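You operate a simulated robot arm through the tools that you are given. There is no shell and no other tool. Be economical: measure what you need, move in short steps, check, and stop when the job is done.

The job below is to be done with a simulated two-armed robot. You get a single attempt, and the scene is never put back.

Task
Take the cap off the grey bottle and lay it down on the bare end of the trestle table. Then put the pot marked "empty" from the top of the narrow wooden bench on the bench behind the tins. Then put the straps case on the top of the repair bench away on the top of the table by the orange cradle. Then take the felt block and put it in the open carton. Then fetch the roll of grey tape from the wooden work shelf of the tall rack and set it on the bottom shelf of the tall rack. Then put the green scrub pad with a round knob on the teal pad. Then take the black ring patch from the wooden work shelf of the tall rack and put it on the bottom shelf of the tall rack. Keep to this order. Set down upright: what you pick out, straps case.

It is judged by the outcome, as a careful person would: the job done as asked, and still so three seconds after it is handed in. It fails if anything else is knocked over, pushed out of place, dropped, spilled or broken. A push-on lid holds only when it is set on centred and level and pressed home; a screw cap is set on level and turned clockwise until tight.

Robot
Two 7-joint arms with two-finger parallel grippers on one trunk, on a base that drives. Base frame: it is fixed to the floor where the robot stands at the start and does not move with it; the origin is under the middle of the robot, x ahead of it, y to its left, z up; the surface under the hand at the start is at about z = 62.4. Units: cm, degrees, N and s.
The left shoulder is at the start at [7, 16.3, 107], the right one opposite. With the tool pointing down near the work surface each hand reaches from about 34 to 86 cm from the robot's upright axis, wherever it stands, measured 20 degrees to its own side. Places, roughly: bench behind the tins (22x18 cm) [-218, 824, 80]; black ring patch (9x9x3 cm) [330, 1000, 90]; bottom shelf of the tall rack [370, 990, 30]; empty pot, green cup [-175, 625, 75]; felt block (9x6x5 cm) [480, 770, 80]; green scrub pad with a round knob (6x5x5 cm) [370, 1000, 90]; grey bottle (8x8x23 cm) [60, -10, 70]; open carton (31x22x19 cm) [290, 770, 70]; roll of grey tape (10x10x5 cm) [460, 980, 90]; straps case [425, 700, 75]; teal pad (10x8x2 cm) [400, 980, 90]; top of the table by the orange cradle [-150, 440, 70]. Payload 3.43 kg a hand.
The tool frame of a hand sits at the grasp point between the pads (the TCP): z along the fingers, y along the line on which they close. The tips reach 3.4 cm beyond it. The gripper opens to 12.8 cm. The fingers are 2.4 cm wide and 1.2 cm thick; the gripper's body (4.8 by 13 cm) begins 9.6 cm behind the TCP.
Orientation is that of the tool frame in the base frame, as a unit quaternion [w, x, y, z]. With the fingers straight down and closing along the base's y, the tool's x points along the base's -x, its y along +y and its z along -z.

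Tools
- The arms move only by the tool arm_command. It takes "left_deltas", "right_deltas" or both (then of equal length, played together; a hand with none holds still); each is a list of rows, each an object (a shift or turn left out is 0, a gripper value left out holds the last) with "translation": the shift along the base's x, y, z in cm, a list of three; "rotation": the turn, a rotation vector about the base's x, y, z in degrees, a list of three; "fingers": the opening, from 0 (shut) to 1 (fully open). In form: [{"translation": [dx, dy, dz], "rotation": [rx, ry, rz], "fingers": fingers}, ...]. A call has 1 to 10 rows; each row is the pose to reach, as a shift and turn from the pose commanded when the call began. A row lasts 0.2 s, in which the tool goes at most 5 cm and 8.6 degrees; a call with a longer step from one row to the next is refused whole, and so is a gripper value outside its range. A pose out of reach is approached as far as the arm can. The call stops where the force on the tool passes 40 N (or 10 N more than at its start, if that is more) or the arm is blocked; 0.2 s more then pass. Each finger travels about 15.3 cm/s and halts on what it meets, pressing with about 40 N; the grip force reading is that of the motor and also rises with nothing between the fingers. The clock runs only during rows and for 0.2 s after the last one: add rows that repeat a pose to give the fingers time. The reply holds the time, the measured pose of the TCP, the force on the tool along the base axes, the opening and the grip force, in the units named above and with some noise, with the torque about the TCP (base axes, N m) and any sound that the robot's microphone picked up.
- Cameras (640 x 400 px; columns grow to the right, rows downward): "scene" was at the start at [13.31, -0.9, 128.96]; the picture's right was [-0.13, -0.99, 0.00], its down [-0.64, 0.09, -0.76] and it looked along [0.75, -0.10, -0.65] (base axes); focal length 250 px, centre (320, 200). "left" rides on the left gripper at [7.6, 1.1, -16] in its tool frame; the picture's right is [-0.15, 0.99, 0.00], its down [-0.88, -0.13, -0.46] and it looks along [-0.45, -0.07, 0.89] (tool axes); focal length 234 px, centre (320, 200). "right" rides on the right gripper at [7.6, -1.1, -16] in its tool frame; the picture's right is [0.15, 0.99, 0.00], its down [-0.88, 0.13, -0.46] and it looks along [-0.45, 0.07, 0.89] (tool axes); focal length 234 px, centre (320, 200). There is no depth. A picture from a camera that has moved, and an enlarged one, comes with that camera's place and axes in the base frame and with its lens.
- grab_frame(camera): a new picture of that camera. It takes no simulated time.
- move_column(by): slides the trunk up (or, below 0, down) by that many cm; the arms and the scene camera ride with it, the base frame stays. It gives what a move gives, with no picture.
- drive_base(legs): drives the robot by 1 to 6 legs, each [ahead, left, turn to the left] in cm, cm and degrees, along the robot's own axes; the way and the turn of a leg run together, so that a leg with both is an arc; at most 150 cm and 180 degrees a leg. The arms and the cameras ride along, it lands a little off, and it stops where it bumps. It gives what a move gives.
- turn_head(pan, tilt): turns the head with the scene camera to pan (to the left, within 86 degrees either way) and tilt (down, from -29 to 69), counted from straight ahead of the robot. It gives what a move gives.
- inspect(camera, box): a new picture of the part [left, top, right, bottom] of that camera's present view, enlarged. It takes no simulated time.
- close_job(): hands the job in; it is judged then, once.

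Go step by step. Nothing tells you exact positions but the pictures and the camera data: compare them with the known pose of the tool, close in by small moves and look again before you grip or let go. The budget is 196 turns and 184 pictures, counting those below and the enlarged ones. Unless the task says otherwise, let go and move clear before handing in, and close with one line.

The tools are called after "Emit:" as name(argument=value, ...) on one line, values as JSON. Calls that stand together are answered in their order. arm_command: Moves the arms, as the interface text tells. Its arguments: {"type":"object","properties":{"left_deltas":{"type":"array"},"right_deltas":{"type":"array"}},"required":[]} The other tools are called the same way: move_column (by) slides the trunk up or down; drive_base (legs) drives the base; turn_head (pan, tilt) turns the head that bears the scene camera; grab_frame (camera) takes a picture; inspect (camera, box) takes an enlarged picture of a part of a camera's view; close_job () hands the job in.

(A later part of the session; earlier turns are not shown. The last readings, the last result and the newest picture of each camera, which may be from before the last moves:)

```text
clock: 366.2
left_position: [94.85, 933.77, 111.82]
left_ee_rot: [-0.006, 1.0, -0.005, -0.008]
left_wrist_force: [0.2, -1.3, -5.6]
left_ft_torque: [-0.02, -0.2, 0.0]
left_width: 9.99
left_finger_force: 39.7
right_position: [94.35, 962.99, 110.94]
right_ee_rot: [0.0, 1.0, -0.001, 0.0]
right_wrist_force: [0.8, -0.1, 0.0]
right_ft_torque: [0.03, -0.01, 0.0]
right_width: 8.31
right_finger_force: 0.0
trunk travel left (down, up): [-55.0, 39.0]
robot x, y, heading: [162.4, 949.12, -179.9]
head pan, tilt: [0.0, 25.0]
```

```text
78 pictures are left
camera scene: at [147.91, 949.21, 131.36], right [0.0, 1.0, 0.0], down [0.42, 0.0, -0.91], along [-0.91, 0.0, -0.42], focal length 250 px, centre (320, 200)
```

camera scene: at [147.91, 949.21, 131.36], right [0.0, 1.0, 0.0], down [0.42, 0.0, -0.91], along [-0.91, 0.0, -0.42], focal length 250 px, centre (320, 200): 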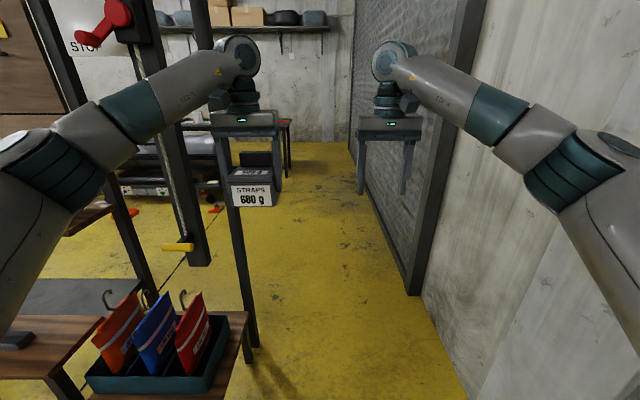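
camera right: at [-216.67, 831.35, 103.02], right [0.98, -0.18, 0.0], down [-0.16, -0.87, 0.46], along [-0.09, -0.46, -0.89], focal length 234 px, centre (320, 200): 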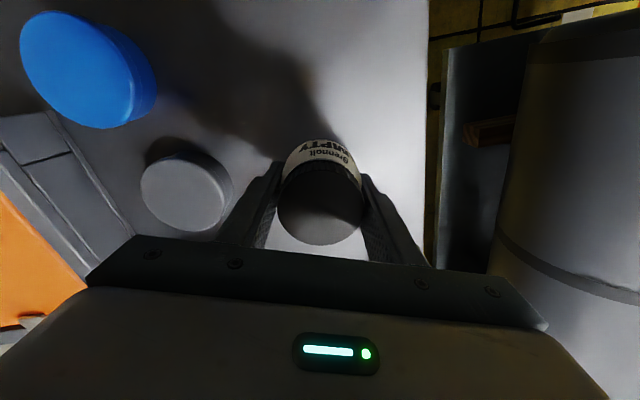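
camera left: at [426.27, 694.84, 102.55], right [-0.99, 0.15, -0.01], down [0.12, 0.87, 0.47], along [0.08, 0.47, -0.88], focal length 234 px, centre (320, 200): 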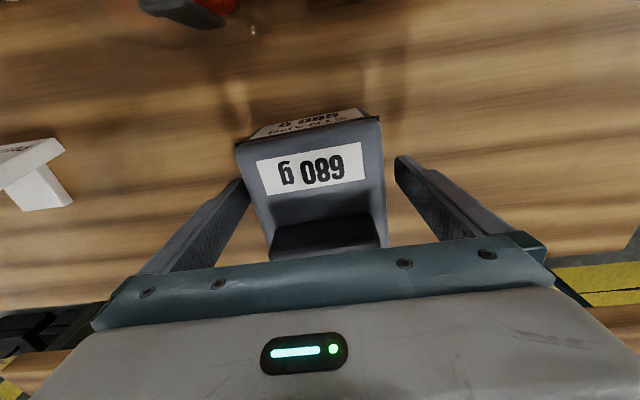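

I'll stretch the arms a bit more to be slim, then shift to y≈965 and go through.

Emit:
arm_command(left_deltas=[{"translation": [-3, 0.7, 0]}, {"translation": [-6, 1.4, 0]}, {"translation": [-8, 2, 0]}], right_deltas=[{"translation": [-3, -0.7, 0]}, {"translation": [-6, -1.4, 0]}, {"translation": [-8, -2, 0]}])

Emit:
drive_base(legs=[[0, -16, 0], [100, 0, 0], [100, 0, 0]])

Emit:
arm_command(left_deltas=[{"translation": [4, -1, 0]}, {"translation": [8, -2, 0]}, {"translation": [12, -3, 0]}, {"translation": [16, -4, 0]}, {"translation": [20, -5, 0]}, {"translation": [24, -6, 0]}, {"translation": [26, -7, 0]}], right_deltas=[{"translation": [4, 1, 0]}, {"translation": [8, 2, 0]}, {"translation": [12, 3, 0]}, {"translation": [16, 4, 0]}, {"translation": [20, 5, 0]}, {"translation": [24, 6, 0]}, {"translation": [26, 7, 0]}])

```text
clock: 367.0
left_position: [86.52, 935.54, 112.05]
left_ee_rot: [-0.007, 1.0, -0.005, -0.007]
left_wrist_force: [-0.2, -0.3, -6.6]
left_ft_torque: [-0.01, -0.21, 0.02]
left_width: 10.0
left_finger_force: 39.7
right_position: [86.42, 960.95, 110.89]
right_ee_rot: [0.0, 1.0, -0.001, 0.001]
right_wrist_force: [-0.6, -0.1, 0.3]
right_ft_torque: [0.0, -0.01, -0.01]
right_width: 8.3
right_finger_force: 0.1
trunk travel left (down, up): [-55.0, 39.0]
robot x, y, heading: [162.24, 948.96, -179.8]
head pan, tilt: [0.0, 25.0]
```

```text
clock: 378.0
left_position: [-113.32, 947.58, 112.13]
left_ee_rot: [-0.007, 1.0, 0.008, -0.008]
left_wrist_force: [-0.8, -0.7, -6.0]
left_ft_torque: [-0.03, -0.21, -0.02]
left_width: 9.98
left_finger_force: 40.0
right_position: [-113.97, 972.95, 111.01]
right_ee_rot: [-0.001, 1.0, 0.011, -0.001]
right_wrist_force: [-0.1, 0.6, 0.6]
right_ft_torque: [0.01, -0.01, 0.0]
right_width: 8.32
right_finger_force: 0.0
trunk travel left (down, up): [-55.0, 39.0]
robot x, y, heading: [-37.84, 963.16, -178.5]
head pan, tilt: [0.0, 25.0]
```

```text
clock: 379.6
left_position: [-87.39, 940.71, 112.16]
left_ee_rot: [-0.007, 1.0, 0.008, -0.008]
left_wrist_force: [0.1, -0.7, -6.7]
left_ft_torque: [-0.01, -0.19, -0.02]
left_width: 9.98
left_finger_force: 40.4
right_position: [-87.9, 980.0, 111.03]
right_ee_rot: [-0.001, 1.0, 0.01, 0.0]
right_wrist_force: [-0.2, 0.1, -0.1]
right_ft_torque: [0.01, 0.01, 0.02]
right_width: 8.34
right_finger_force: 0.0
trunk travel left (down, up): [-55.0, 39.0]
robot x, y, heading: [-37.57, 963.31, -178.4]
head pan, tilt: [0.0, 25.0]
```

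Through the gap. Now turning south and driving down the corridor to the table by the orange cradle.

Emit:
drive_base(legs=[[0, 0, 88.4], [150, 0, 0], [150, 0, 0], [150, 0, 0], [40, 0, 0]])

Emit:
turn_head(pan=-55, tilt=25)

Emit:
grab_frame(camera="scene")

```text
clock: 407.1
left_position: [-9.39, 420.98, 112.12]
left_ee_rot: [0.001, 0.708, 0.706, -0.01]
left_wrist_force: [-0.5, 0.5, -6.4]
left_ft_torque: [0.2, 0.04, 0.0]
left_width: 9.95
left_finger_force: 40.0
right_position: [-48.71, 421.3, 111.1]
right_ee_rot: [0.0, 0.707, 0.707, 0.0]
right_wrist_force: [1.0, -0.2, 0.1]
right_ft_torque: [0.0, 0.06, 0.03]
right_width: 8.35
right_finger_force: 0.1
trunk travel left (down, up): [-55.0, 39.0]
robot x, y, heading: [-30.43, 471.1, -89.6]
head pan, tilt: [0.0, 25.0]
```

```text
clock: 408.3
left_position: [-9.48, 421.05, 112.06]
left_ee_rot: [0.001, 0.708, 0.706, -0.011]
left_wrist_force: [0.6, -0.2, -6.4]
left_ft_torque: [0.22, 0.02, -0.03]
left_width: 9.97
left_finger_force: 39.5
right_position: [-48.72, 421.32, 111.02]
right_ee_rot: [0.0, 0.707, 0.708, 0.0]
right_wrist_force: [-0.5, -0.9, 0.5]
right_ft_torque: [-0.02, 0.01, 0.03]
right_width: 8.34
right_finger_force: 0.0
trunk travel left (down, up): [-55.0, 39.0]
robot x, y, heading: [-30.89, 470.82, -89.4]
head pan, tilt: [-55.0, 25.0]
```

```text
77 pictures are left
camera scene: at [-38.17, 460.79, 131.37], right [-0.58, 0.81, 0.0], down [0.34, 0.25, -0.91], along [-0.74, -0.53, -0.42], focal length 250 px, centre (320, 200)
```

scene: 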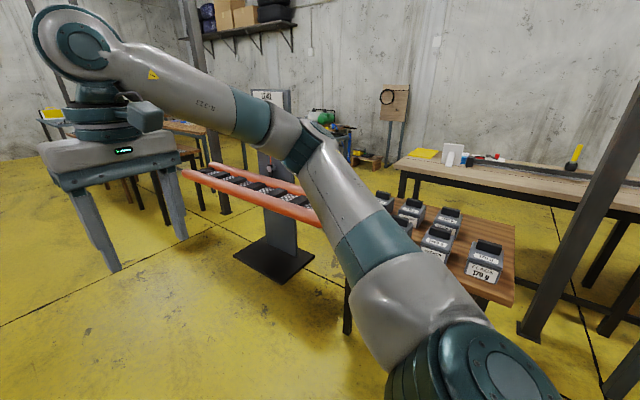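

The table by the orange cradle holds similar grey cases. I'll face west and look at its free space.

Emit:
drive_base(legs=[[0, 0, -90]])

Emit:
turn_head(pan=12, tilt=30)

Emit:
grab_frame(camera="scene")

```text
clock: 412.6
left_position: [-80.88, 450.44, 112.04]
left_ee_rot: [-0.006, 1.0, -0.01, -0.008]
left_wrist_force: [-0.6, 0.7, -6.9]
left_ft_torque: [-0.02, -0.24, -0.01]
left_width: 9.96
left_finger_force: 40.1
right_position: [-80.05, 489.75, 111.02]
right_ee_rot: [0.0, 1.0, -0.007, 0.0]
right_wrist_force: [0.2, 0.6, -1.0]
right_ft_torque: [-0.03, -0.04, -0.01]
right_width: 8.33
right_finger_force: 0.1
trunk travel left (down, up): [-55.0, 39.0]
robot x, y, heading: [-30.55, 471.07, 179.7]
head pan, tilt: [-55.0, 25.0]
```

```text
clock: 414.0
left_position: [-80.91, 450.6, 112.06]
left_ee_rot: [-0.007, 1.0, -0.008, -0.007]
left_wrist_force: [-0.9, -0.7, -7.5]
left_ft_torque: [-0.01, -0.21, -0.02]
left_width: 9.98
left_finger_force: 40.1
right_position: [-80.0, 489.76, 110.98]
right_ee_rot: [0.0, 1.0, -0.007, 0.0]
right_wrist_force: [1.3, -0.5, -0.1]
right_ft_torque: [-0.01, -0.01, 0.0]
right_width: 8.32
right_finger_force: 0.0
trunk travel left (down, up): [-55.0, 39.0]
robot x, y, heading: [-30.48, 471.11, 179.6]
head pan, tilt: [12.0, 30.0]
```

```text
76 pictures are left
camera scene: at [-44.68, 469.44, 130.57], right [-0.2, 0.98, 0.0], down [0.49, 0.1, -0.87], along [-0.85, -0.17, -0.5], focal length 250 px, centre (320, 200)
```

scene: 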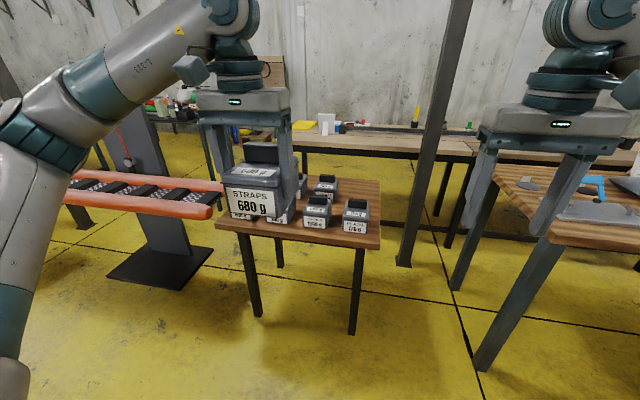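

The table spans about x -120…-175, y 410…477, with the cradle's rails ending near its left front. I'll move forward 48 cm and look from above.

Emit:
drive_base(legs=[[48, -4, 0]])

Emit:
turn_head(pan=15, tilt=48)

Emit:
grab_frame(camera="scene")

Emit:
grab_frame(camera="right")

Emit:
grab_frame(camera="left")

```text
clock: 416.9
left_position: [-129.32, 454.23, 111.99]
left_ee_rot: [-0.007, 1.0, -0.005, -0.008]
left_wrist_force: [0.5, 0.0, -6.7]
left_ft_torque: [-0.02, -0.23, 0.03]
left_width: 10.0
left_finger_force: 40.0
right_position: [-128.7, 493.57, 111.01]
right_ee_rot: [0.0, 1.0, -0.003, 0.0]
right_wrist_force: [0.3, -0.2, 0.0]
right_ft_torque: [0.01, 0.0, 0.01]
right_width: 8.33
right_finger_force: 0.0
trunk travel left (down, up): [-55.0, 39.0]
robot x, y, heading: [-79.27, 475.25, -179.9]
head pan, tilt: [12.0, 30.0]
```

```text
clock: 417.7
left_position: [-129.36, 454.24, 112.13]
left_ee_rot: [-0.007, 1.0, -0.004, -0.008]
left_wrist_force: [0.9, 0.2, -7.6]
left_ft_torque: [0.01, -0.21, 0.01]
left_width: 9.98
left_finger_force: 39.9
right_position: [-128.7, 493.55, 111.01]
right_ee_rot: [-0.001, 1.0, -0.002, 0.001]
right_wrist_force: [0.0, 0.5, 0.3]
right_ft_torque: [0.02, 0.02, 0.01]
right_width: 8.33
right_finger_force: 0.1
trunk travel left (down, up): [-55.0, 39.0]
robot x, y, heading: [-79.45, 475.33, -179.7]
head pan, tilt: [15.0, 48.0]
```

```text
75 pictures are left
camera scene: at [-92.04, 473.35, 127.9], right [-0.26, 0.97, 0.0], down [0.72, 0.19, -0.67], along [-0.65, -0.17, -0.74], focal length 250 px, centre (320, 200)
```

scene: 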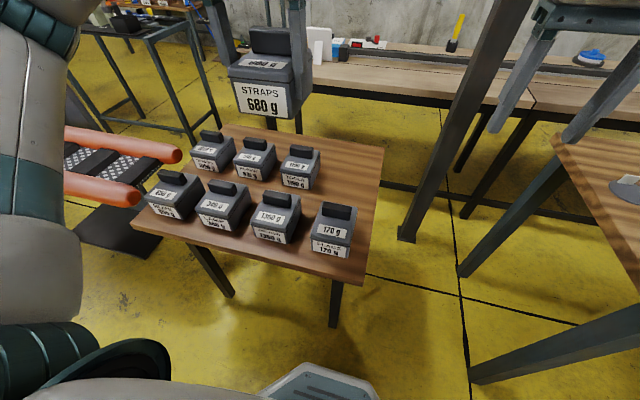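

```text
74 pictures are left
camera right: at [-121.13, 494.66, 126.96], right [0.14, -0.99, 0.0], down [-0.88, -0.13, 0.46], along [-0.45, -0.06, -0.89], focal length 234 px, centre (320, 200)
```

right: 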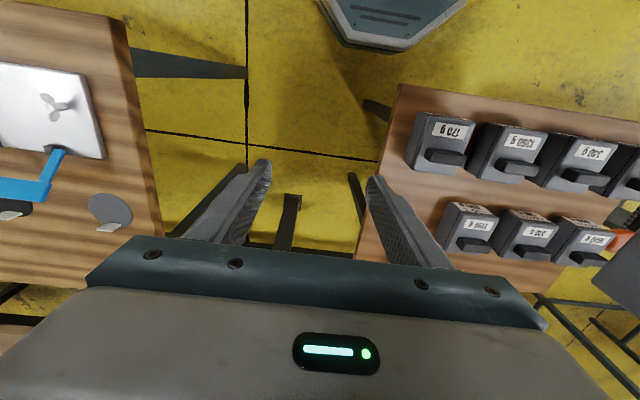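

```text
73 pictures are left
camera left: at [-121.49, 452.83, 127.97], right [-0.16, -0.99, -0.01], down [-0.87, 0.13, 0.47], along [-0.46, 0.08, -0.88], focal length 234 px, centre (320, 200)
```

left: 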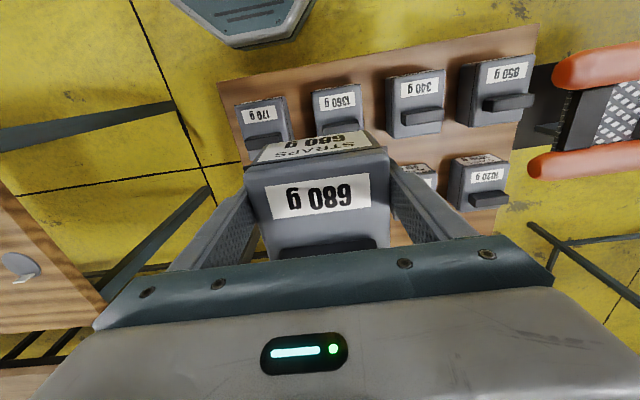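

The back row has one free slot, next to the third back case and behind the 170 g case, around [-150, 467]. I'll move the case above it.

Emit:
arm_command(left_deltas=[{"translation": [-3.5, 2.1, 0]}, {"translation": [-7, 4.3, 0]}, {"translation": [-10.5, 6.4, 0]}, {"translation": [-14, 8.5, 0]}, {"translation": [-17.5, 10.7, 0]}, {"translation": [-20.6, 12.8, 0]}, {"translation": [-20.6, 12.8, -4]}, {"translation": [-20.6, 12.8, -8]}, {"translation": [-20.6, 12.8, -12]}, {"translation": [-20.6, 12.8, -14]}])

Emit:
turn_head(pan=8, tilt=42)

Emit:
grab_frame(camera="scene")

Emit:
grab_frame(camera="left")

```text
clock: 419.9
left_position: [-150.05, 467.02, 97.93]
left_ee_rot: [-0.007, 1.0, -0.006, -0.008]
left_wrist_force: [-0.4, -0.5, -6.5]
left_ft_torque: [0.01, -0.19, 0.01]
left_width: 10.01
left_finger_force: 40.0
right_position: [-128.87, 493.54, 110.99]
right_ee_rot: [-0.001, 1.0, -0.003, 0.0]
right_wrist_force: [-0.4, 0.1, -0.3]
right_ft_torque: [-0.04, 0.02, 0.0]
right_width: 8.32
right_finger_force: 0.1
trunk travel left (down, up): [-55.0, 39.0]
robot x, y, heading: [-79.44, 475.18, -180.0]
head pan, tilt: [15.0, 48.0]
```

```text
clock: 420.5
left_position: [-150.01, 467.01, 97.93]
left_ee_rot: [-0.008, 1.0, -0.005, -0.007]
left_wrist_force: [0.2, -0.5, -5.9]
left_ft_torque: [-0.01, -0.21, 0.02]
left_width: 9.97
left_finger_force: 39.8
right_position: [-128.84, 493.48, 110.99]
right_ee_rot: [0.0, 1.0, -0.003, 0.0]
right_wrist_force: [-0.2, 0.8, -0.3]
right_ft_torque: [0.05, 0.0, 0.02]
right_width: 8.3
right_finger_force: 0.2
trunk travel left (down, up): [-55.0, 39.0]
robot x, y, heading: [-79.32, 475.13, -180.0]
head pan, tilt: [8.0, 42.0]
```

```text
72 pictures are left
camera scene: at [-92.74, 474.26, 128.73], right [-0.14, 0.99, 0.0], down [0.66, 0.09, -0.74], along [-0.73, -0.1, -0.67], focal length 250 px, centre (320, 200)
```

scene: 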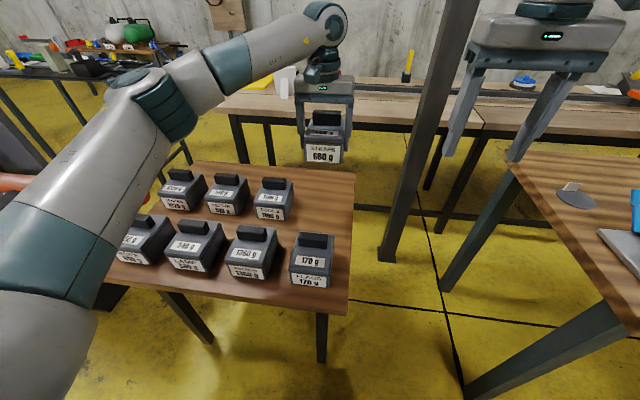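

```text
71 pictures are left
camera left: at [-142.15, 465.61, 113.86], right [-0.16, -0.99, -0.01], down [-0.87, 0.13, 0.47], along [-0.46, 0.08, -0.88], focal length 234 px, centre (320, 200)
```

left: 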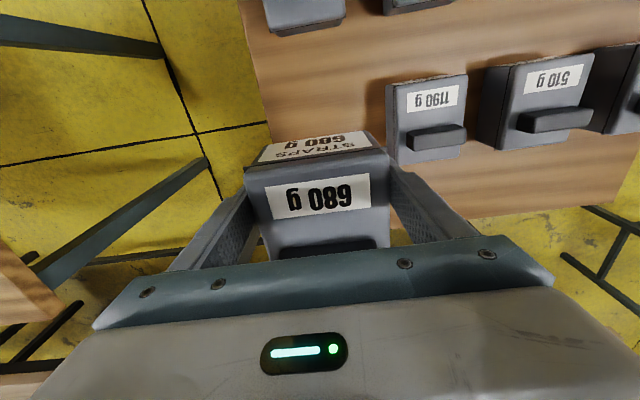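

Alignment is good: neighbour's edge at y≈457, table edge at y≈476. I'll shift 0.6 cm to the right and lower, slowly at the end.

Emit:
arm_command(left_deltas=[{"translation": [0, 0.6, -4]}, {"translation": [0, 0.6, -8]}, {"translation": [0, 0.6, -12]}, {"translation": [0, 0.6, -16]}, {"translation": [0, 0.6, -18.5]}, {"translation": [0, 0.6, -19.5]}])

Emit:
arm_command(left_deltas=[{"translation": [0, 0, -0.4]}, {"translation": [0, 0, -0.8]}, {"translation": [0, 0, -1.2]}, {"translation": [0, 0, -1.6]}, {"translation": [0, 0, -2.0]}, {"translation": [0, 0, -2.4]}, {"translation": [0, 0, -2.8]}])

Emit:
inspect(camera="scene", box=[210, 100, 390, 240])

```text
clock: 421.9
left_position: [-149.97, 467.64, 78.24]
left_ee_rot: [-0.008, 1.0, -0.005, -0.008]
left_wrist_force: [-0.5, -0.1, -6.6]
left_ft_torque: [0.0, -0.22, 0.0]
left_width: 9.99
left_finger_force: 39.7
right_position: [-128.81, 493.67, 110.98]
right_ee_rot: [0.0, 1.0, -0.002, 0.0]
right_wrist_force: [-0.6, 0.9, -0.5]
right_ft_torque: [0.04, -0.01, 0.04]
right_width: 8.33
right_finger_force: 0.1
trunk travel left (down, up): [-55.0, 39.0]
robot x, y, heading: [-79.16, 475.27, -180.0]
head pan, tilt: [8.0, 42.0]
```

```text
clock: 423.5
left_position: [-149.92, 467.76, 76.05]
left_ee_rot: [-0.007, 1.0, -0.004, -0.011]
left_wrist_force: [0.8, -1.3, 11.1]
left_ft_torque: [-0.91, 1.33, 0.13]
left_width: 10.0
left_finger_force: 39.6
right_position: [-128.61, 493.57, 111.18]
right_ee_rot: [0.0, 1.0, -0.003, -0.002]
right_wrist_force: [0.2, 0.7, 0.3]
right_ft_torque: [0.0, 0.02, -0.02]
right_width: 8.32
right_finger_force: 0.1
trunk travel left (down, up): [-55.0, 39.0]
robot x, y, heading: [-79.02, 474.91, -180.0]
head pan, tilt: [8.0, 42.0]
```

```text
2.86 times, centred on (300, 170) of scene
camera zoom: at [-92.5, 474.28, 128.8], right [-0.14, 0.99, 0.0], down [0.66, 0.09, -0.74], along [-0.74, -0.1, -0.67], focal length 714 px, centre (377, 286)
```

zoom: 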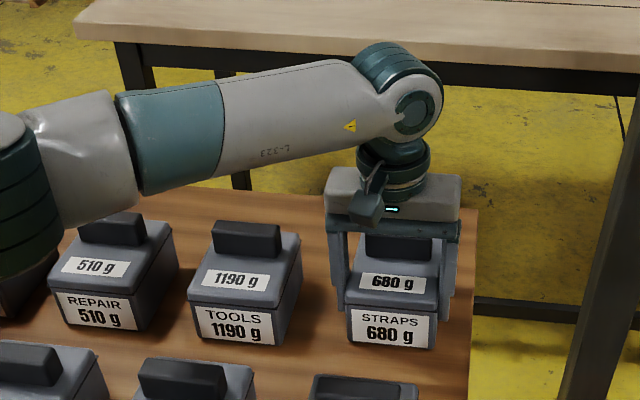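

The case stands on the table in line with the others. I'll ease off, open a little, and lift straight up.

Emit:
arm_command(left_deltas=[{"translation": [0, 0, 0.5]}, {"translation": [0, 0, 0.5], "fingers": 0.85}, {"translation": [0, 0, 0.5], "fingers": 0.9}, {"translation": [0, 0, 0.5], "fingers": 0.9}, {"translation": [0, 0, 3]}, {"translation": [0, 0, 7]}, {"translation": [0, 0, 12]}, {"translation": [0, 0, 17]}, {"translation": [0, 0, 22]}, {"translation": [0, 0, 27]}])

Emit:
arm_command(left_deltas=[{"translation": [3.5, -2, 2]}, {"translation": [7, -4, 4]}, {"translation": [10.5, -6, 6]}, {"translation": [14, -8, 8]}, {"translation": [17.5, -10, 8]}, {"translation": [20, -12, 8]}])

Emit:
inspect(camera="scene", box=[100, 100, 390, 300])

```text
clock: 425.7
left_position: [-149.71, 467.63, 102.71]
left_ee_rot: [-0.007, 1.0, -0.006, -0.009]
left_wrist_force: [0.4, -0.1, 0.3]
left_ft_torque: [0.01, 0.07, 0.0]
left_width: 11.51
left_finger_force: 0.0
right_position: [-128.68, 493.66, 111.21]
right_ee_rot: [0.001, 1.0, -0.003, -0.001]
right_wrist_force: [-0.4, 0.5, -0.9]
right_ft_torque: [-0.04, 0.01, -0.01]
right_width: 8.3
right_finger_force: 0.0
trunk travel left (down, up): [-55.0, 39.0]
robot x, y, heading: [-79.72, 475.36, -180.0]
head pan, tilt: [8.0, 42.0]
```

```text
clock: 427.1
left_position: [-129.73, 455.75, 110.65]
left_ee_rot: [-0.006, 1.0, -0.004, -0.009]
left_wrist_force: [-0.2, -0.3, -0.1]
left_ft_torque: [-0.01, 0.04, -0.02]
left_width: 11.54
left_finger_force: 0.1
right_position: [-128.7, 493.45, 111.04]
right_ee_rot: [-0.001, 1.0, -0.002, 0.0]
right_wrist_force: [-0.2, 0.4, -0.2]
right_ft_torque: [0.02, 0.03, 0.0]
right_width: 8.31
right_finger_force: 0.0
trunk travel left (down, up): [-55.0, 39.0]
robot x, y, heading: [-79.16, 474.98, -180.2]
head pan, tilt: [8.0, 42.0]
```

```text
2.00 times, centred on (245, 200) of scene
camera zoom: at [-92.57, 474.16, 128.76], right [-0.14, 0.99, 0.0], down [0.66, 0.09, -0.74], along [-0.74, -0.1, -0.67], focal length 500 px, centre (470, 200)
```

zoom: 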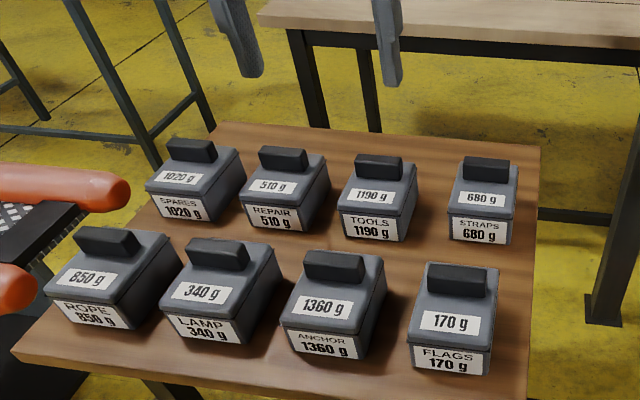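

All eight cases stand in order. Now I'll go back along the corridor and north toward the gap for the felt block.

Emit:
drive_base(legs=[[-40, 0, 0], [0, 0, -90], [150, 0, 0], [150, 0, 0], [150, 0, 0], [38, 0, 0]])

Emit:
drive_base(legs=[[0, 0, -90]])

```text
clock: 456.5
left_position: [-45.43, 1012.35, 110.73]
left_ee_rot: [0.007, -0.694, 0.72, 0.0]
left_wrist_force: [-0.2, 0.7, 0.0]
left_ft_torque: [-0.03, 0.0, 0.01]
left_width: 11.51
left_finger_force: 0.0
right_position: [-7.49, 1011.06, 110.95]
right_ee_rot: [-0.001, -0.697, 0.717, 0.0]
right_wrist_force: [0.3, -0.9, 0.1]
right_ft_torque: [-0.03, -0.01, 0.0]
right_width: 8.3
right_finger_force: 0.1
trunk travel left (down, up): [-55.0, 39.0]
robot x, y, heading: [-27.08, 961.49, 89.1]
head pan, tilt: [8.0, 42.0]
stopped in leg 6: the force on the tool passed its limit at 105 N (the readings are from after the stop); the commanded pose is now the measured one
```

```text
clock: 457.6
left_position: [-42.48, 1012.26, 111.06]
left_ee_rot: [0.007, -0.67, 0.742, 0.002]
left_wrist_force: [-3.0, -22.5, 2.2]
left_ft_torque: [2.4, -0.19, 0.37]
left_width: 11.49
left_finger_force: 0.0
right_position: [-4.67, 1009.2, 111.2]
right_ee_rot: [0.001, -0.676, 0.737, 0.001]
right_wrist_force: [-0.4, -0.4, -0.1]
right_ft_torque: [0.02, -0.01, 0.01]
right_width: 8.32
right_finger_force: 0.0
trunk travel left (down, up): [-55.0, 39.0]
robot x, y, heading: [-26.99, 961.47, 85.5]
head pan, tilt: [8.0, 42.0]
stopped in leg 1: the force on the tool passed its limit at 80 N (the readings are from after the stop); the commanded pose is now the measured one
```

The hand touched the shutter because I drove too far north facing it. I'll back off, turn, and then sidestep.

Emit:
drive_base(legs=[[-45, 0, 0], [0, 0, -85.5], [0, 48, 0]])

Emit:
turn_head(pan=0, tilt=25)

Emit:
grab_frame(camera="scene")

```text
clock: 466.7
left_position: [20.61, 981.59, 110.9]
left_ee_rot: [0.003, 0.026, 1.0, -0.001]
left_wrist_force: [-0.7, -0.2, 0.4]
left_ft_torque: [0.0, 0.02, 0.0]
left_width: 11.51
left_finger_force: 0.1
right_position: [19.23, 943.83, 111.06]
right_ee_rot: [0.002, 0.016, 1.0, 0.002]
right_wrist_force: [0.1, 0.0, -0.3]
right_ft_torque: [0.02, -0.01, -0.02]
right_width: 8.31
right_finger_force: 0.1
trunk travel left (down, up): [-55.0, 39.0]
robot x, y, heading: [-29.46, 963.8, -1.4]
head pan, tilt: [8.0, 42.0]
stopped in leg 3: the robot was blocked; the commanded pose is now the measured one
```

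```text
clock: 467.5
left_position: [20.68, 981.65, 110.91]
left_ee_rot: [0.003, 0.026, 1.0, 0.0]
left_wrist_force: [0.5, -0.7, 0.1]
left_ft_torque: [-0.01, -0.01, -0.03]
left_width: 11.5
left_finger_force: 0.0
right_position: [19.31, 943.89, 111.02]
right_ee_rot: [0.001, 0.016, 1.0, 0.002]
right_wrist_force: [0.3, 0.4, -0.4]
right_ft_torque: [-0.01, 0.04, -0.02]
right_width: 8.32
right_finger_force: 0.0
trunk travel left (down, up): [-55.0, 39.0]
robot x, y, heading: [-29.45, 964.05, -1.3]
head pan, tilt: [0.0, 25.0]
```

```text
68 pictures are left
camera scene: at [-15.55, 963.32, 131.39], right [-0.03, -1.0, 0.0], down [-0.42, 0.01, -0.91], along [0.91, -0.02, -0.42], focal length 250 px, centre (320, 200)
```

scene: 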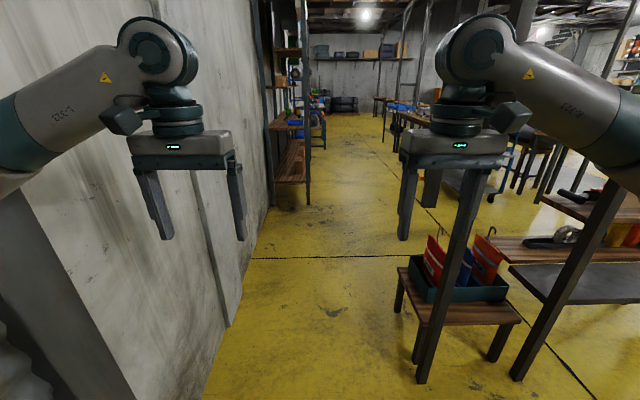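

The left elbow met the wall. I'll move off it, stretch the arms slim, and then pass the gap.

Emit:
drive_base(legs=[[0, -8, 1.3]])

Emit:
arm_command(left_deltas=[{"translation": [4, -1, 0]}, {"translation": [8, -2, 0]}, {"translation": [12, -3, 0]}, {"translation": [16, -4, 0]}, {"translation": [20, -5, 0]}, {"translation": [24, -6, 0]}], right_deltas=[{"translation": [4, 1, 0]}, {"translation": [8, 2, 0]}, {"translation": [12, 3, 0]}, {"translation": [16, 4, 0]}, {"translation": [20, 5, 0]}, {"translation": [24, 6, 0]}])

Emit:
drive_base(legs=[[10, 7.5, 0], [140, 0, 0], [40, -45, 0], [0, -40, 0]])

Emit:
arm_command(left_deltas=[{"translation": [-4, 1, 0]}, {"translation": [-8, 2, 0]}, {"translation": [-12, 3, 0]}, {"translation": [-16, 4, 0]}, {"translation": [-20, 5, 0]}, {"translation": [-24, 6, 0]}, {"translation": [-24, 6, 0]}], right_deltas=[{"translation": [-4, -1, 0]}, {"translation": [-8, -2, 0]}, {"translation": [-12, -3, 0]}, {"translation": [-16, -4, 0]}, {"translation": [-20, -5, 0]}, {"translation": [-24, -6, 0]}, {"translation": [-24, -6, 0]}])

```text
clock: 468.6
left_position: [20.1, 975.23, 110.81]
left_ee_rot: [0.003, 0.013, 1.0, -0.002]
left_wrist_force: [-0.4, 0.2, 0.6]
left_ft_torque: [0.04, 0.01, -0.03]
left_width: 11.55
left_finger_force: 0.1
right_position: [19.8, 937.27, 110.97]
right_ee_rot: [0.0, 0.005, 1.0, 0.001]
right_wrist_force: [0.0, -0.2, -0.3]
right_ft_torque: [0.01, 0.01, -0.04]
right_width: 8.35
right_finger_force: 0.1
trunk travel left (down, up): [-55.0, 39.0]
robot x, y, heading: [-29.38, 955.76, -0.4]
head pan, tilt: [0.0, 25.0]
```

```text
clock: 470.0
left_position: [44.26, 969.23, 110.42]
left_ee_rot: [0.003, 0.013, 1.0, -0.002]
left_wrist_force: [0.5, -0.4, -0.4]
left_ft_torque: [-0.03, 0.07, 0.01]
left_width: 11.53
left_finger_force: 0.0
right_position: [44.18, 943.48, 111.16]
right_ee_rot: [-0.001, 0.004, 1.0, 0.0]
right_wrist_force: [0.3, -0.6, 0.6]
right_ft_torque: [0.05, 0.02, -0.01]
right_width: 8.3
right_finger_force: 0.0
trunk travel left (down, up): [-55.0, 39.0]
robot x, y, heading: [-29.53, 956.08, -0.0]
head pan, tilt: [0.0, 25.0]
```

```text
clock: 482.8
left_position: [230.94, 886.69, 110.66]
left_ee_rot: [0.002, 0.031, 1.0, -0.002]
left_wrist_force: [-0.8, 0.1, 0.9]
left_ft_torque: [0.01, 0.0, -0.02]
left_width: 11.56
left_finger_force: 0.1
right_position: [229.94, 861.06, 111.18]
right_ee_rot: [0.0, 0.02, 1.0, 0.0]
right_wrist_force: [0.6, -0.4, -0.6]
right_ft_torque: [0.03, -0.03, 0.02]
right_width: 8.29
right_finger_force: 0.1
trunk travel left (down, up): [-55.0, 39.0]
robot x, y, heading: [156.64, 875.99, -2.1]
head pan, tilt: [0.0, 25.0]
```

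```text
clock: 484.4
left_position: [207.04, 892.77, 110.15]
left_ee_rot: [0.003, 0.03, 1.0, -0.002]
left_wrist_force: [0.3, 0.0, -0.5]
left_ft_torque: [0.0, 0.02, -0.03]
left_width: 11.55
left_finger_force: 0.1
right_position: [205.74, 855.12, 111.18]
right_ee_rot: [-0.001, 0.022, 1.0, 0.0]
right_wrist_force: [0.5, 1.2, 0.1]
right_ft_torque: [0.02, 0.04, 0.0]
right_width: 8.31
right_finger_force: 0.0
trunk travel left (down, up): [-55.0, 39.0]
robot x, y, heading: [156.59, 876.15, -2.0]
head pan, tilt: [0.0, 25.0]
```

Passed. Now driving east to the east end of the first bench and facing it.

Emit:
drive_base(legs=[[0, 5, 2], [150, 0, 0], [148, 0, 0], [0, 0, -90]])

Emit:
turn_head(pan=0, tilt=32)

Emit:
grab_frame(camera="scene")

```text
clock: 503.1
left_position: [475.53, 834.14, 110.42]
left_ee_rot: [0.0, 0.705, 0.709, -0.004]
left_wrist_force: [0.6, 0.7, -0.2]
left_ft_torque: [-0.02, 0.0, 0.0]
left_width: 11.51
left_finger_force: 0.0
right_position: [437.85, 832.94, 111.28]
right_ee_rot: [0.0, 0.699, 0.715, 0.0]
right_wrist_force: [-0.5, 0.2, -0.4]
right_ft_torque: [0.01, -0.02, 0.0]
right_width: 8.31
right_finger_force: 0.0
trunk travel left (down, up): [-55.0, 39.0]
robot x, y, heading: [455.64, 883.17, -88.4]
head pan, tilt: [0.0, 25.0]
```

```text
clock: 503.8
left_position: [475.48, 834.15, 110.45]
left_ee_rot: [0.0, 0.706, 0.709, -0.003]
left_wrist_force: [0.1, -0.6, -1.1]
left_ft_torque: [-0.01, 0.0, -0.01]
left_width: 11.52
left_finger_force: 0.0
right_position: [437.95, 832.88, 111.41]
right_ee_rot: [0.0, 0.699, 0.715, 0.0]
right_wrist_force: [0.0, -0.2, 0.1]
right_ft_torque: [0.01, -0.01, 0.0]
right_width: 8.3
right_finger_force: 0.1
trunk travel left (down, up): [-55.0, 39.0]
robot x, y, heading: [455.42, 883.19, -88.4]
head pan, tilt: [0.0, 32.0]
```

```text
67 pictures are left
camera scene: at [455.78, 869.48, 130.27], right [-1.0, -0.03, 0.0], down [-0.02, 0.53, -0.85], along [0.03, -0.85, -0.53], focal length 250 px, centre (320, 200)
```

scene: 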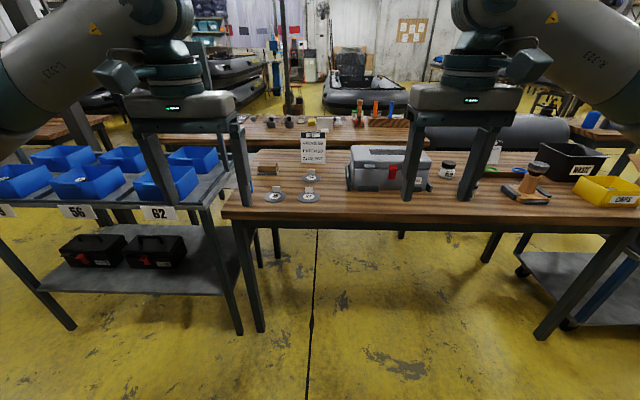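

The felt block (brown) lies at about [484, 761] near the tags. I'll drive 50 cm closer and bring the left hand over it.

Emit:
drive_base(legs=[[50, 0, -1.6]])

Emit:
arm_command(left_deltas=[{"translation": [1, -3, 0], "fingers": 0.75}, {"translation": [2, -6, 0]}, {"translation": [3, -9, 0]}, {"translation": [4, -12, 0]}, {"translation": [5, -14, 0]}, {"translation": [5, -14, 0]}])

Emit:
grab_frame(camera="left")

Emit:
grab_frame(camera="scene")

```text
clock: 506.7
left_position: [475.14, 784.56, 110.34]
left_ee_rot: [0.0, 0.713, 0.701, -0.004]
left_wrist_force: [0.4, 0.4, -1.0]
left_ft_torque: [0.03, 0.0, 0.01]
left_width: 11.5
left_finger_force: 0.1
right_position: [437.48, 784.38, 111.28]
right_ee_rot: [0.001, 0.707, 0.707, 0.0]
right_wrist_force: [0.0, -0.6, 1.2]
right_ft_torque: [-0.01, 0.02, 0.02]
right_width: 8.32
right_finger_force: 0.1
trunk travel left (down, up): [-55.0, 39.0]
robot x, y, heading: [456.06, 834.55, -89.8]
head pan, tilt: [0.0, 32.0]
```

```text
clock: 508.1
left_position: [480.04, 770.62, 110.23]
left_ee_rot: [0.001, 0.714, 0.7, -0.004]
left_wrist_force: [0.7, 0.0, -1.1]
left_ft_torque: [-0.02, 0.0, 0.0]
left_width: 9.59
left_finger_force: 0.1
right_position: [437.54, 784.36, 111.33]
right_ee_rot: [0.0, 0.707, 0.707, 0.0]
right_wrist_force: [-0.2, 0.3, 0.5]
right_ft_torque: [-0.01, 0.02, 0.01]
right_width: 8.31
right_finger_force: 0.0
trunk travel left (down, up): [-55.0, 39.0]
robot x, y, heading: [456.55, 834.09, -89.6]
head pan, tilt: [0.0, 32.0]
```

```text
66 pictures are left
camera left: at [481.55, 778.2, 126.26], right [0.99, -0.16, 0.0], down [-0.14, -0.88, 0.46], along [-0.08, -0.45, -0.89], focal length 234 px, centre (320, 200)
```

left: 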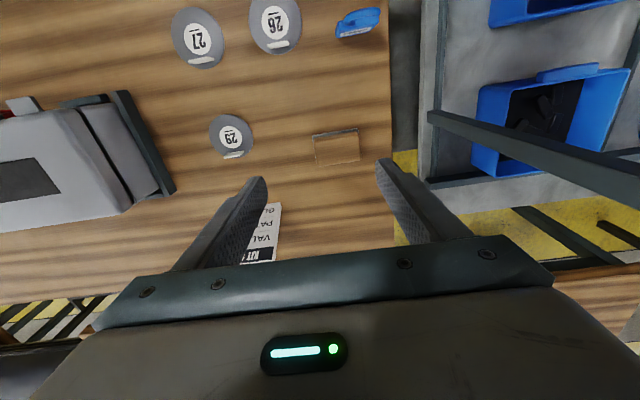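

```text
65 pictures are left
camera scene: at [456.3, 820.49, 130.27], right [-1.0, -0.01, 0.0], down [0.0, 0.53, -0.85], along [0.01, -0.85, -0.53], focal length 250 px, centre (320, 200)
```

scene: 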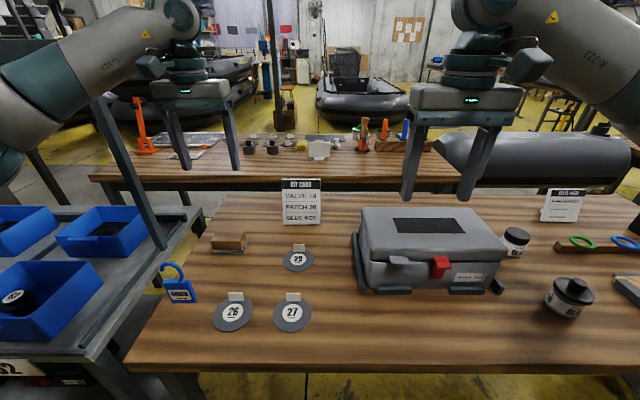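

The block is at about [482.4, 767.4], top near z 85, long side along x. I'll open fully, centre over it and lower to check.

Emit:
arm_command(left_deltas=[{"translation": [1.5, -2, -3], "fingers": 1}, {"translation": [2.4, -3.3, -7]}, {"translation": [2.4, -3.3, -11]}, {"translation": [2.4, -3.3, -15]}, {"translation": [2.4, -3.3, -17]}, {"translation": [2.4, -3.3, -17]}])

Emit:
grab_frame(camera="left")

Emit:
inspect(camera="scene", box=[130, 140, 330, 280])

```text
clock: 509.5
left_position: [482.67, 767.18, 93.41]
left_ee_rot: [-0.001, 0.713, 0.702, -0.005]
left_wrist_force: [0.0, 0.4, -0.3]
left_ft_torque: [0.01, 0.04, 0.01]
left_width: 12.78
left_finger_force: 0.1
right_position: [437.55, 784.41, 111.35]
right_ee_rot: [0.0, 0.707, 0.707, 0.001]
right_wrist_force: [0.1, 0.0, 0.2]
right_ft_torque: [-0.01, -0.01, -0.03]
right_width: 8.31
right_finger_force: 0.0
trunk travel left (down, up): [-55.0, 39.0]
robot x, y, heading: [456.28, 834.47, -89.5]
head pan, tilt: [0.0, 32.0]
```

```text
64 pictures are left
camera left: at [484.04, 774.88, 109.36], right [0.99, -0.16, 0.0], down [-0.14, -0.88, 0.46], along [-0.08, -0.45, -0.89], focal length 234 px, centre (320, 200)
```

left: 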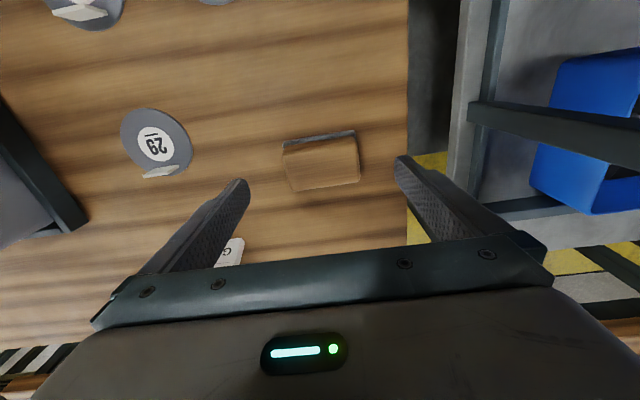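

```text
2.86 times, centred on (230, 210) of scene
camera zoom: at [456.31, 820.47, 130.26], right [-1.0, -0.01, 0.0], down [0.0, 0.53, -0.85], along [0.01, -0.85, -0.53], focal length 714 px, centre (577, 171)
```

zoom: 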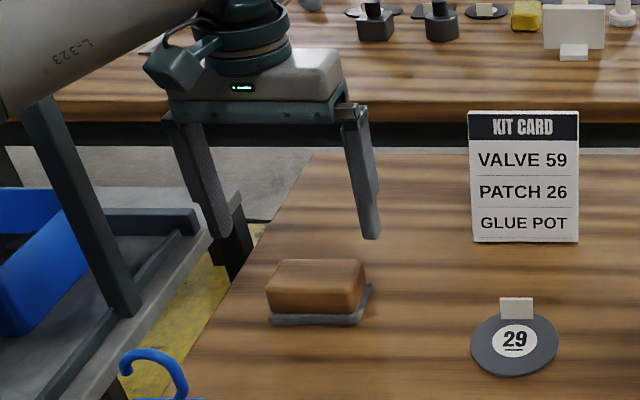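

Aligned. Lowering around the block, slowing at the end, then closing.

Emit:
arm_command(left_deltas=[{"translation": [0, -0.5, -4]}, {"translation": [0, -0.5, -7]}, {"translation": [0, -0.5, -7.6]}, {"translation": [0, -0.5, -7.6], "fingers": 0.4}, {"translation": [0, -0.5, -7.6], "fingers": 0.4}, {"translation": [0, -0.5, -7.6], "fingers": 0.4}, {"translation": [0, -0.5, -7.6], "fingers": 0.4}])

Emit:
arm_command(left_deltas=[{"translation": [0, 0, 1]}, {"translation": [0, 0, 4]}, {"translation": [0, 0, 8]}, {"translation": [0, 0, 12]}, {"translation": [0, 0, 16]}, {"translation": [0, 0, 20]}, {"translation": [0, 0, 24]}])

Emit:
grab_frame(camera="scene")

```text
clock: 511.1
left_position: [482.62, 766.84, 85.74]
left_ee_rot: [-0.001, 0.713, 0.701, -0.004]
left_wrist_force: [0.4, -0.5, -0.7]
left_ft_torque: [0.03, -0.02, 0.03]
left_width: 8.43
left_finger_force: 39.9
right_position: [437.53, 784.42, 111.21]
right_ee_rot: [-0.001, 0.707, 0.707, -0.001]
right_wrist_force: [-0.2, -0.1, -1.3]
right_ft_torque: [0.03, 0.02, 0.02]
right_width: 8.35
right_finger_force: 0.0
trunk travel left (down, up): [-55.0, 39.0]
robot x, y, heading: [456.72, 834.3, -89.7]
head pan, tilt: [0.0, 32.0]
```

```text
clock: 512.7
left_position: [482.8, 766.86, 109.71]
left_ee_rot: [0.0, 0.713, 0.701, -0.004]
left_wrist_force: [-0.6, 0.0, -0.7]
left_ft_torque: [-0.01, -0.04, -0.01]
left_width: 8.43
left_finger_force: 40.1
right_position: [437.52, 784.57, 111.22]
right_ee_rot: [0.001, 0.707, 0.707, -0.001]
right_wrist_force: [1.0, 0.9, -0.5]
right_ft_torque: [-0.04, 0.01, 0.01]
right_width: 8.3
right_finger_force: 0.1
trunk travel left (down, up): [-55.0, 39.0]
robot x, y, heading: [456.47, 834.1, -89.7]
head pan, tilt: [0.0, 32.0]
```

```text
62 pictures are left
camera scene: at [456.24, 820.6, 130.27], right [-1.0, -0.01, 0.0], down [0.0, 0.53, -0.85], along [0.01, -0.85, -0.53], focal length 250 px, centre (320, 200)
```

scene: 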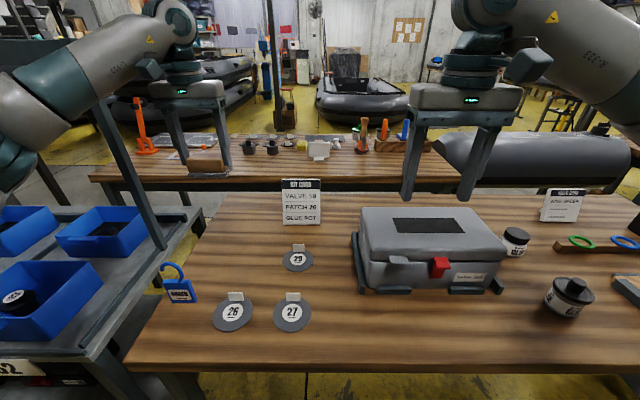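

The felt block is held. I'll retract, back off, and strafe west to the cart with the open carton.

Emit:
arm_command(left_deltas=[{"translation": [-1, 4, 0]}, {"translation": [-2, 8, 0]}, {"translation": [-4, 12, 0]}, {"translation": [-6, 16, 0]}])

Emit:
drive_base(legs=[[-42, 0, 0], [0, -100, 0], [0, -88, 0]])

Emit:
turn_head(pan=10, tilt=35)

Emit:
grab_frame(camera="scene")

```text
clock: 513.7
left_position: [476.63, 782.99, 109.72]
left_ee_rot: [0.001, 0.714, 0.7, -0.004]
left_wrist_force: [-0.2, 0.3, -0.6]
left_ft_torque: [0.02, 0.0, 0.0]
left_width: 8.41
left_finger_force: 40.6
right_position: [437.42, 784.52, 111.23]
right_ee_rot: [0.0, 0.707, 0.708, -0.001]
right_wrist_force: [0.6, 0.9, 0.2]
right_ft_torque: [0.02, -0.02, 0.01]
right_width: 8.3
right_finger_force: 0.0
trunk travel left (down, up): [-55.0, 39.0]
robot x, y, heading: [456.29, 834.43, -89.8]
head pan, tilt: [0.0, 32.0]
```

```text
clock: 525.4
left_position: [289.6, 822.13, 109.62]
left_ee_rot: [0.0, 0.705, 0.709, -0.004]
left_wrist_force: [0.2, -0.1, -0.2]
left_ft_torque: [-0.01, -0.01, 0.01]
left_width: 8.42
left_finger_force: 40.1
right_position: [250.38, 822.74, 111.32]
right_ee_rot: [-0.001, 0.699, 0.715, 0.0]
right_wrist_force: [-0.4, -0.2, 1.0]
right_ft_torque: [0.0, 0.02, 0.02]
right_width: 8.33
right_finger_force: 0.1
trunk travel left (down, up): [-55.0, 39.0]
robot x, y, heading: [268.39, 873.19, -88.6]
head pan, tilt: [0.0, 32.0]
```

```text
clock: 526.1
left_position: [289.66, 822.08, 109.5]
left_ee_rot: [0.0, 0.706, 0.708, -0.004]
left_wrist_force: [-0.1, 0.6, -1.1]
left_ft_torque: [0.0, -0.01, 0.02]
left_width: 8.4
left_finger_force: 39.8
right_position: [250.42, 822.82, 111.29]
right_ee_rot: [0.0, 0.7, 0.715, 0.001]
right_wrist_force: [-1.0, 0.0, 0.5]
right_ft_torque: [0.0, 0.02, -0.04]
right_width: 8.33
right_finger_force: 0.1
trunk travel left (down, up): [-55.0, 39.0]
robot x, y, heading: [268.45, 872.72, -88.6]
head pan, tilt: [10.0, 35.0]
```

```text
61 pictures are left
camera scene: at [269.98, 859.55, 129.8], right [-0.98, -0.2, 0.0], down [-0.11, 0.56, -0.82], along [0.16, -0.8, -0.57], focal length 250 px, centre (320, 200)
```

scene: 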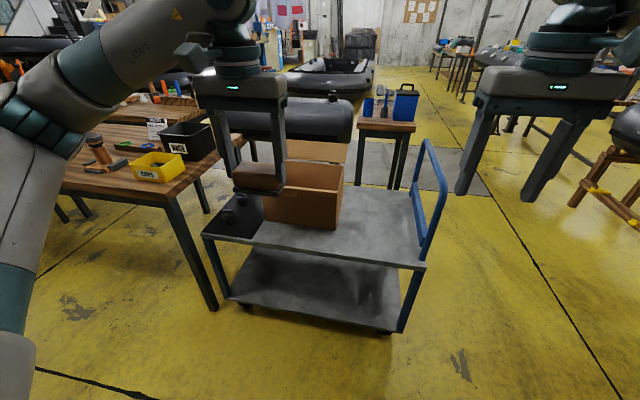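

The open carton stands on the cart around [294, 772] with its rim near z 79. I'll move 28 cm closer and bring the block over it.

Emit:
drive_base(legs=[[28, 0, -1.4]])

Emit:
arm_command(left_deltas=[{"translation": [0.6, -4, 0]}, {"translation": [1.2, -8, 0]}, {"translation": [1.8, -12, 0]}, {"translation": [2.4, -16, 0]}, {"translation": [3, -20, 0]}, {"translation": [3, -21.5, 0]}])

Emit:
grab_frame(camera="left")

Emit:
grab_frame(camera="scene")

```text
clock: 528.0
left_position: [288.66, 793.82, 109.61]
left_ee_rot: [0.0, 0.715, 0.699, -0.003]
left_wrist_force: [0.4, 0.2, -1.9]
left_ft_torque: [0.03, 0.02, 0.0]
left_width: 8.41
left_finger_force: 39.9
right_position: [249.56, 795.46, 111.19]
right_ee_rot: [0.0, 0.709, 0.705, -0.001]
right_wrist_force: [0.4, 0.5, 0.4]
right_ft_torque: [0.05, 0.01, -0.01]
right_width: 8.32
right_finger_force: 0.1
trunk travel left (down, up): [-55.0, 39.0]
robot x, y, heading: [268.23, 845.0, -89.6]
head pan, tilt: [10.0, 35.0]
```

```text
clock: 529.4
left_position: [291.73, 772.28, 109.66]
left_ee_rot: [0.001, 0.715, 0.699, -0.003]
left_wrist_force: [-0.2, 0.2, -0.1]
left_ft_torque: [0.02, 0.02, -0.02]
left_width: 8.4
left_finger_force: 40.0
right_position: [249.58, 795.4, 111.28]
right_ee_rot: [0.0, 0.709, 0.705, -0.001]
right_wrist_force: [0.4, 0.0, 0.0]
right_ft_torque: [-0.05, -0.01, -0.02]
right_width: 8.28
right_finger_force: 0.0
trunk travel left (down, up): [-55.0, 39.0]
robot x, y, heading: [268.51, 845.39, -89.7]
head pan, tilt: [10.0, 35.0]
```

```text
60 pictures are left
camera left: at [293.18, 779.9, 125.73], right [0.99, -0.17, 0.0], down [-0.15, -0.87, 0.46], along [-0.08, -0.45, -0.89], focal length 234 px, centre (320, 200)
```

left: 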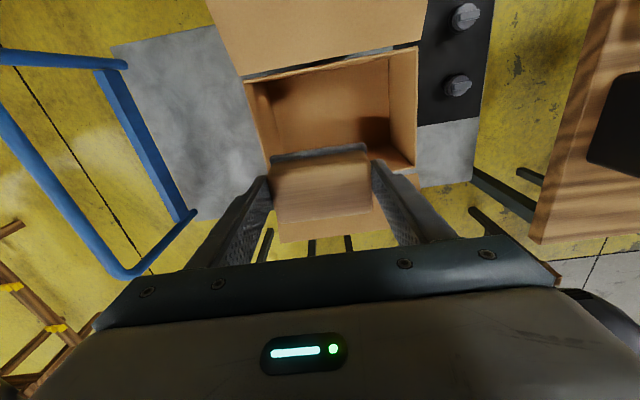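

```text
59 pictures are left
camera scene: at [270.0, 831.72, 129.8], right [-0.98, -0.18, 0.0], down [-0.1, 0.56, -0.82], along [0.14, -0.81, -0.57], focal length 250 px, centre (320, 200)
```

scene: 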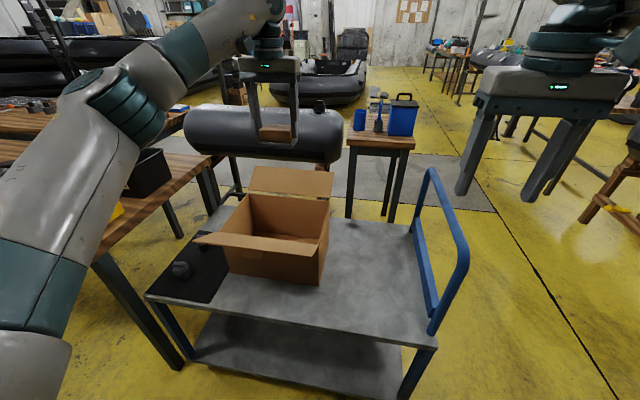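

The block is over the opening (x 279–311, y 760–782). I'll recentre slightly and lower into the carton.

Emit:
arm_command(left_deltas=[{"translation": [1.5, -1.5, -4]}, {"translation": [3, -3, -8]}, {"translation": [3, -3, -12]}, {"translation": [3, -3, -16]}, {"translation": [3, -3, -20]}, {"translation": [3, -3, -22]}, {"translation": [3, -3, -22]}])

Emit:
grab_frame(camera="left")

Emit:
inspect(camera="scene", box=[180, 80, 400, 300])

```text
clock: 531.0
left_position: [294.57, 769.17, 87.74]
left_ee_rot: [0.0, 0.715, 0.699, -0.003]
left_wrist_force: [0.4, -1.0, -0.1]
left_ft_torque: [0.03, -0.02, 0.0]
left_width: 8.41
left_finger_force: 40.0
right_position: [249.47, 795.51, 111.3]
right_ee_rot: [0.0, 0.71, 0.705, 0.0]
right_wrist_force: [-0.6, 0.5, 0.1]
right_ft_torque: [0.0, 0.0, -0.02]
right_width: 8.34
right_finger_force: 0.1
trunk travel left (down, up): [-55.0, 39.0]
robot x, y, heading: [268.53, 845.13, -89.8]
head pan, tilt: [10.0, 35.0]
```

```text
58 pictures are left
camera left: at [295.98, 776.74, 103.73], right [0.99, -0.17, 0.0], down [-0.15, -0.87, 0.46], along [-0.08, -0.45, -0.89], focal length 234 px, centre (320, 200)
```

left: 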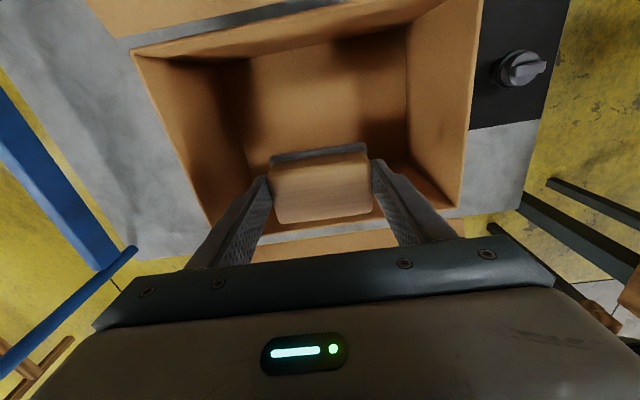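

```text
1.82 times, centred on (290, 190) of scene
camera zoom: at [270.01, 831.73, 129.8], right [-0.98, -0.17, 0.0], down [-0.1, 0.56, -0.82], along [0.14, -0.81, -0.57], focal length 454 px, centre (374, 218)
```

zoom: 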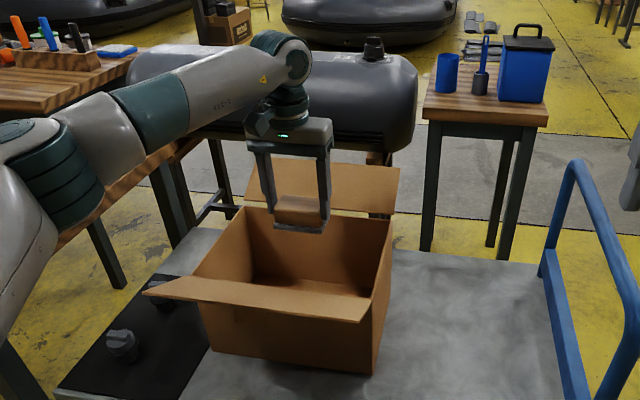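

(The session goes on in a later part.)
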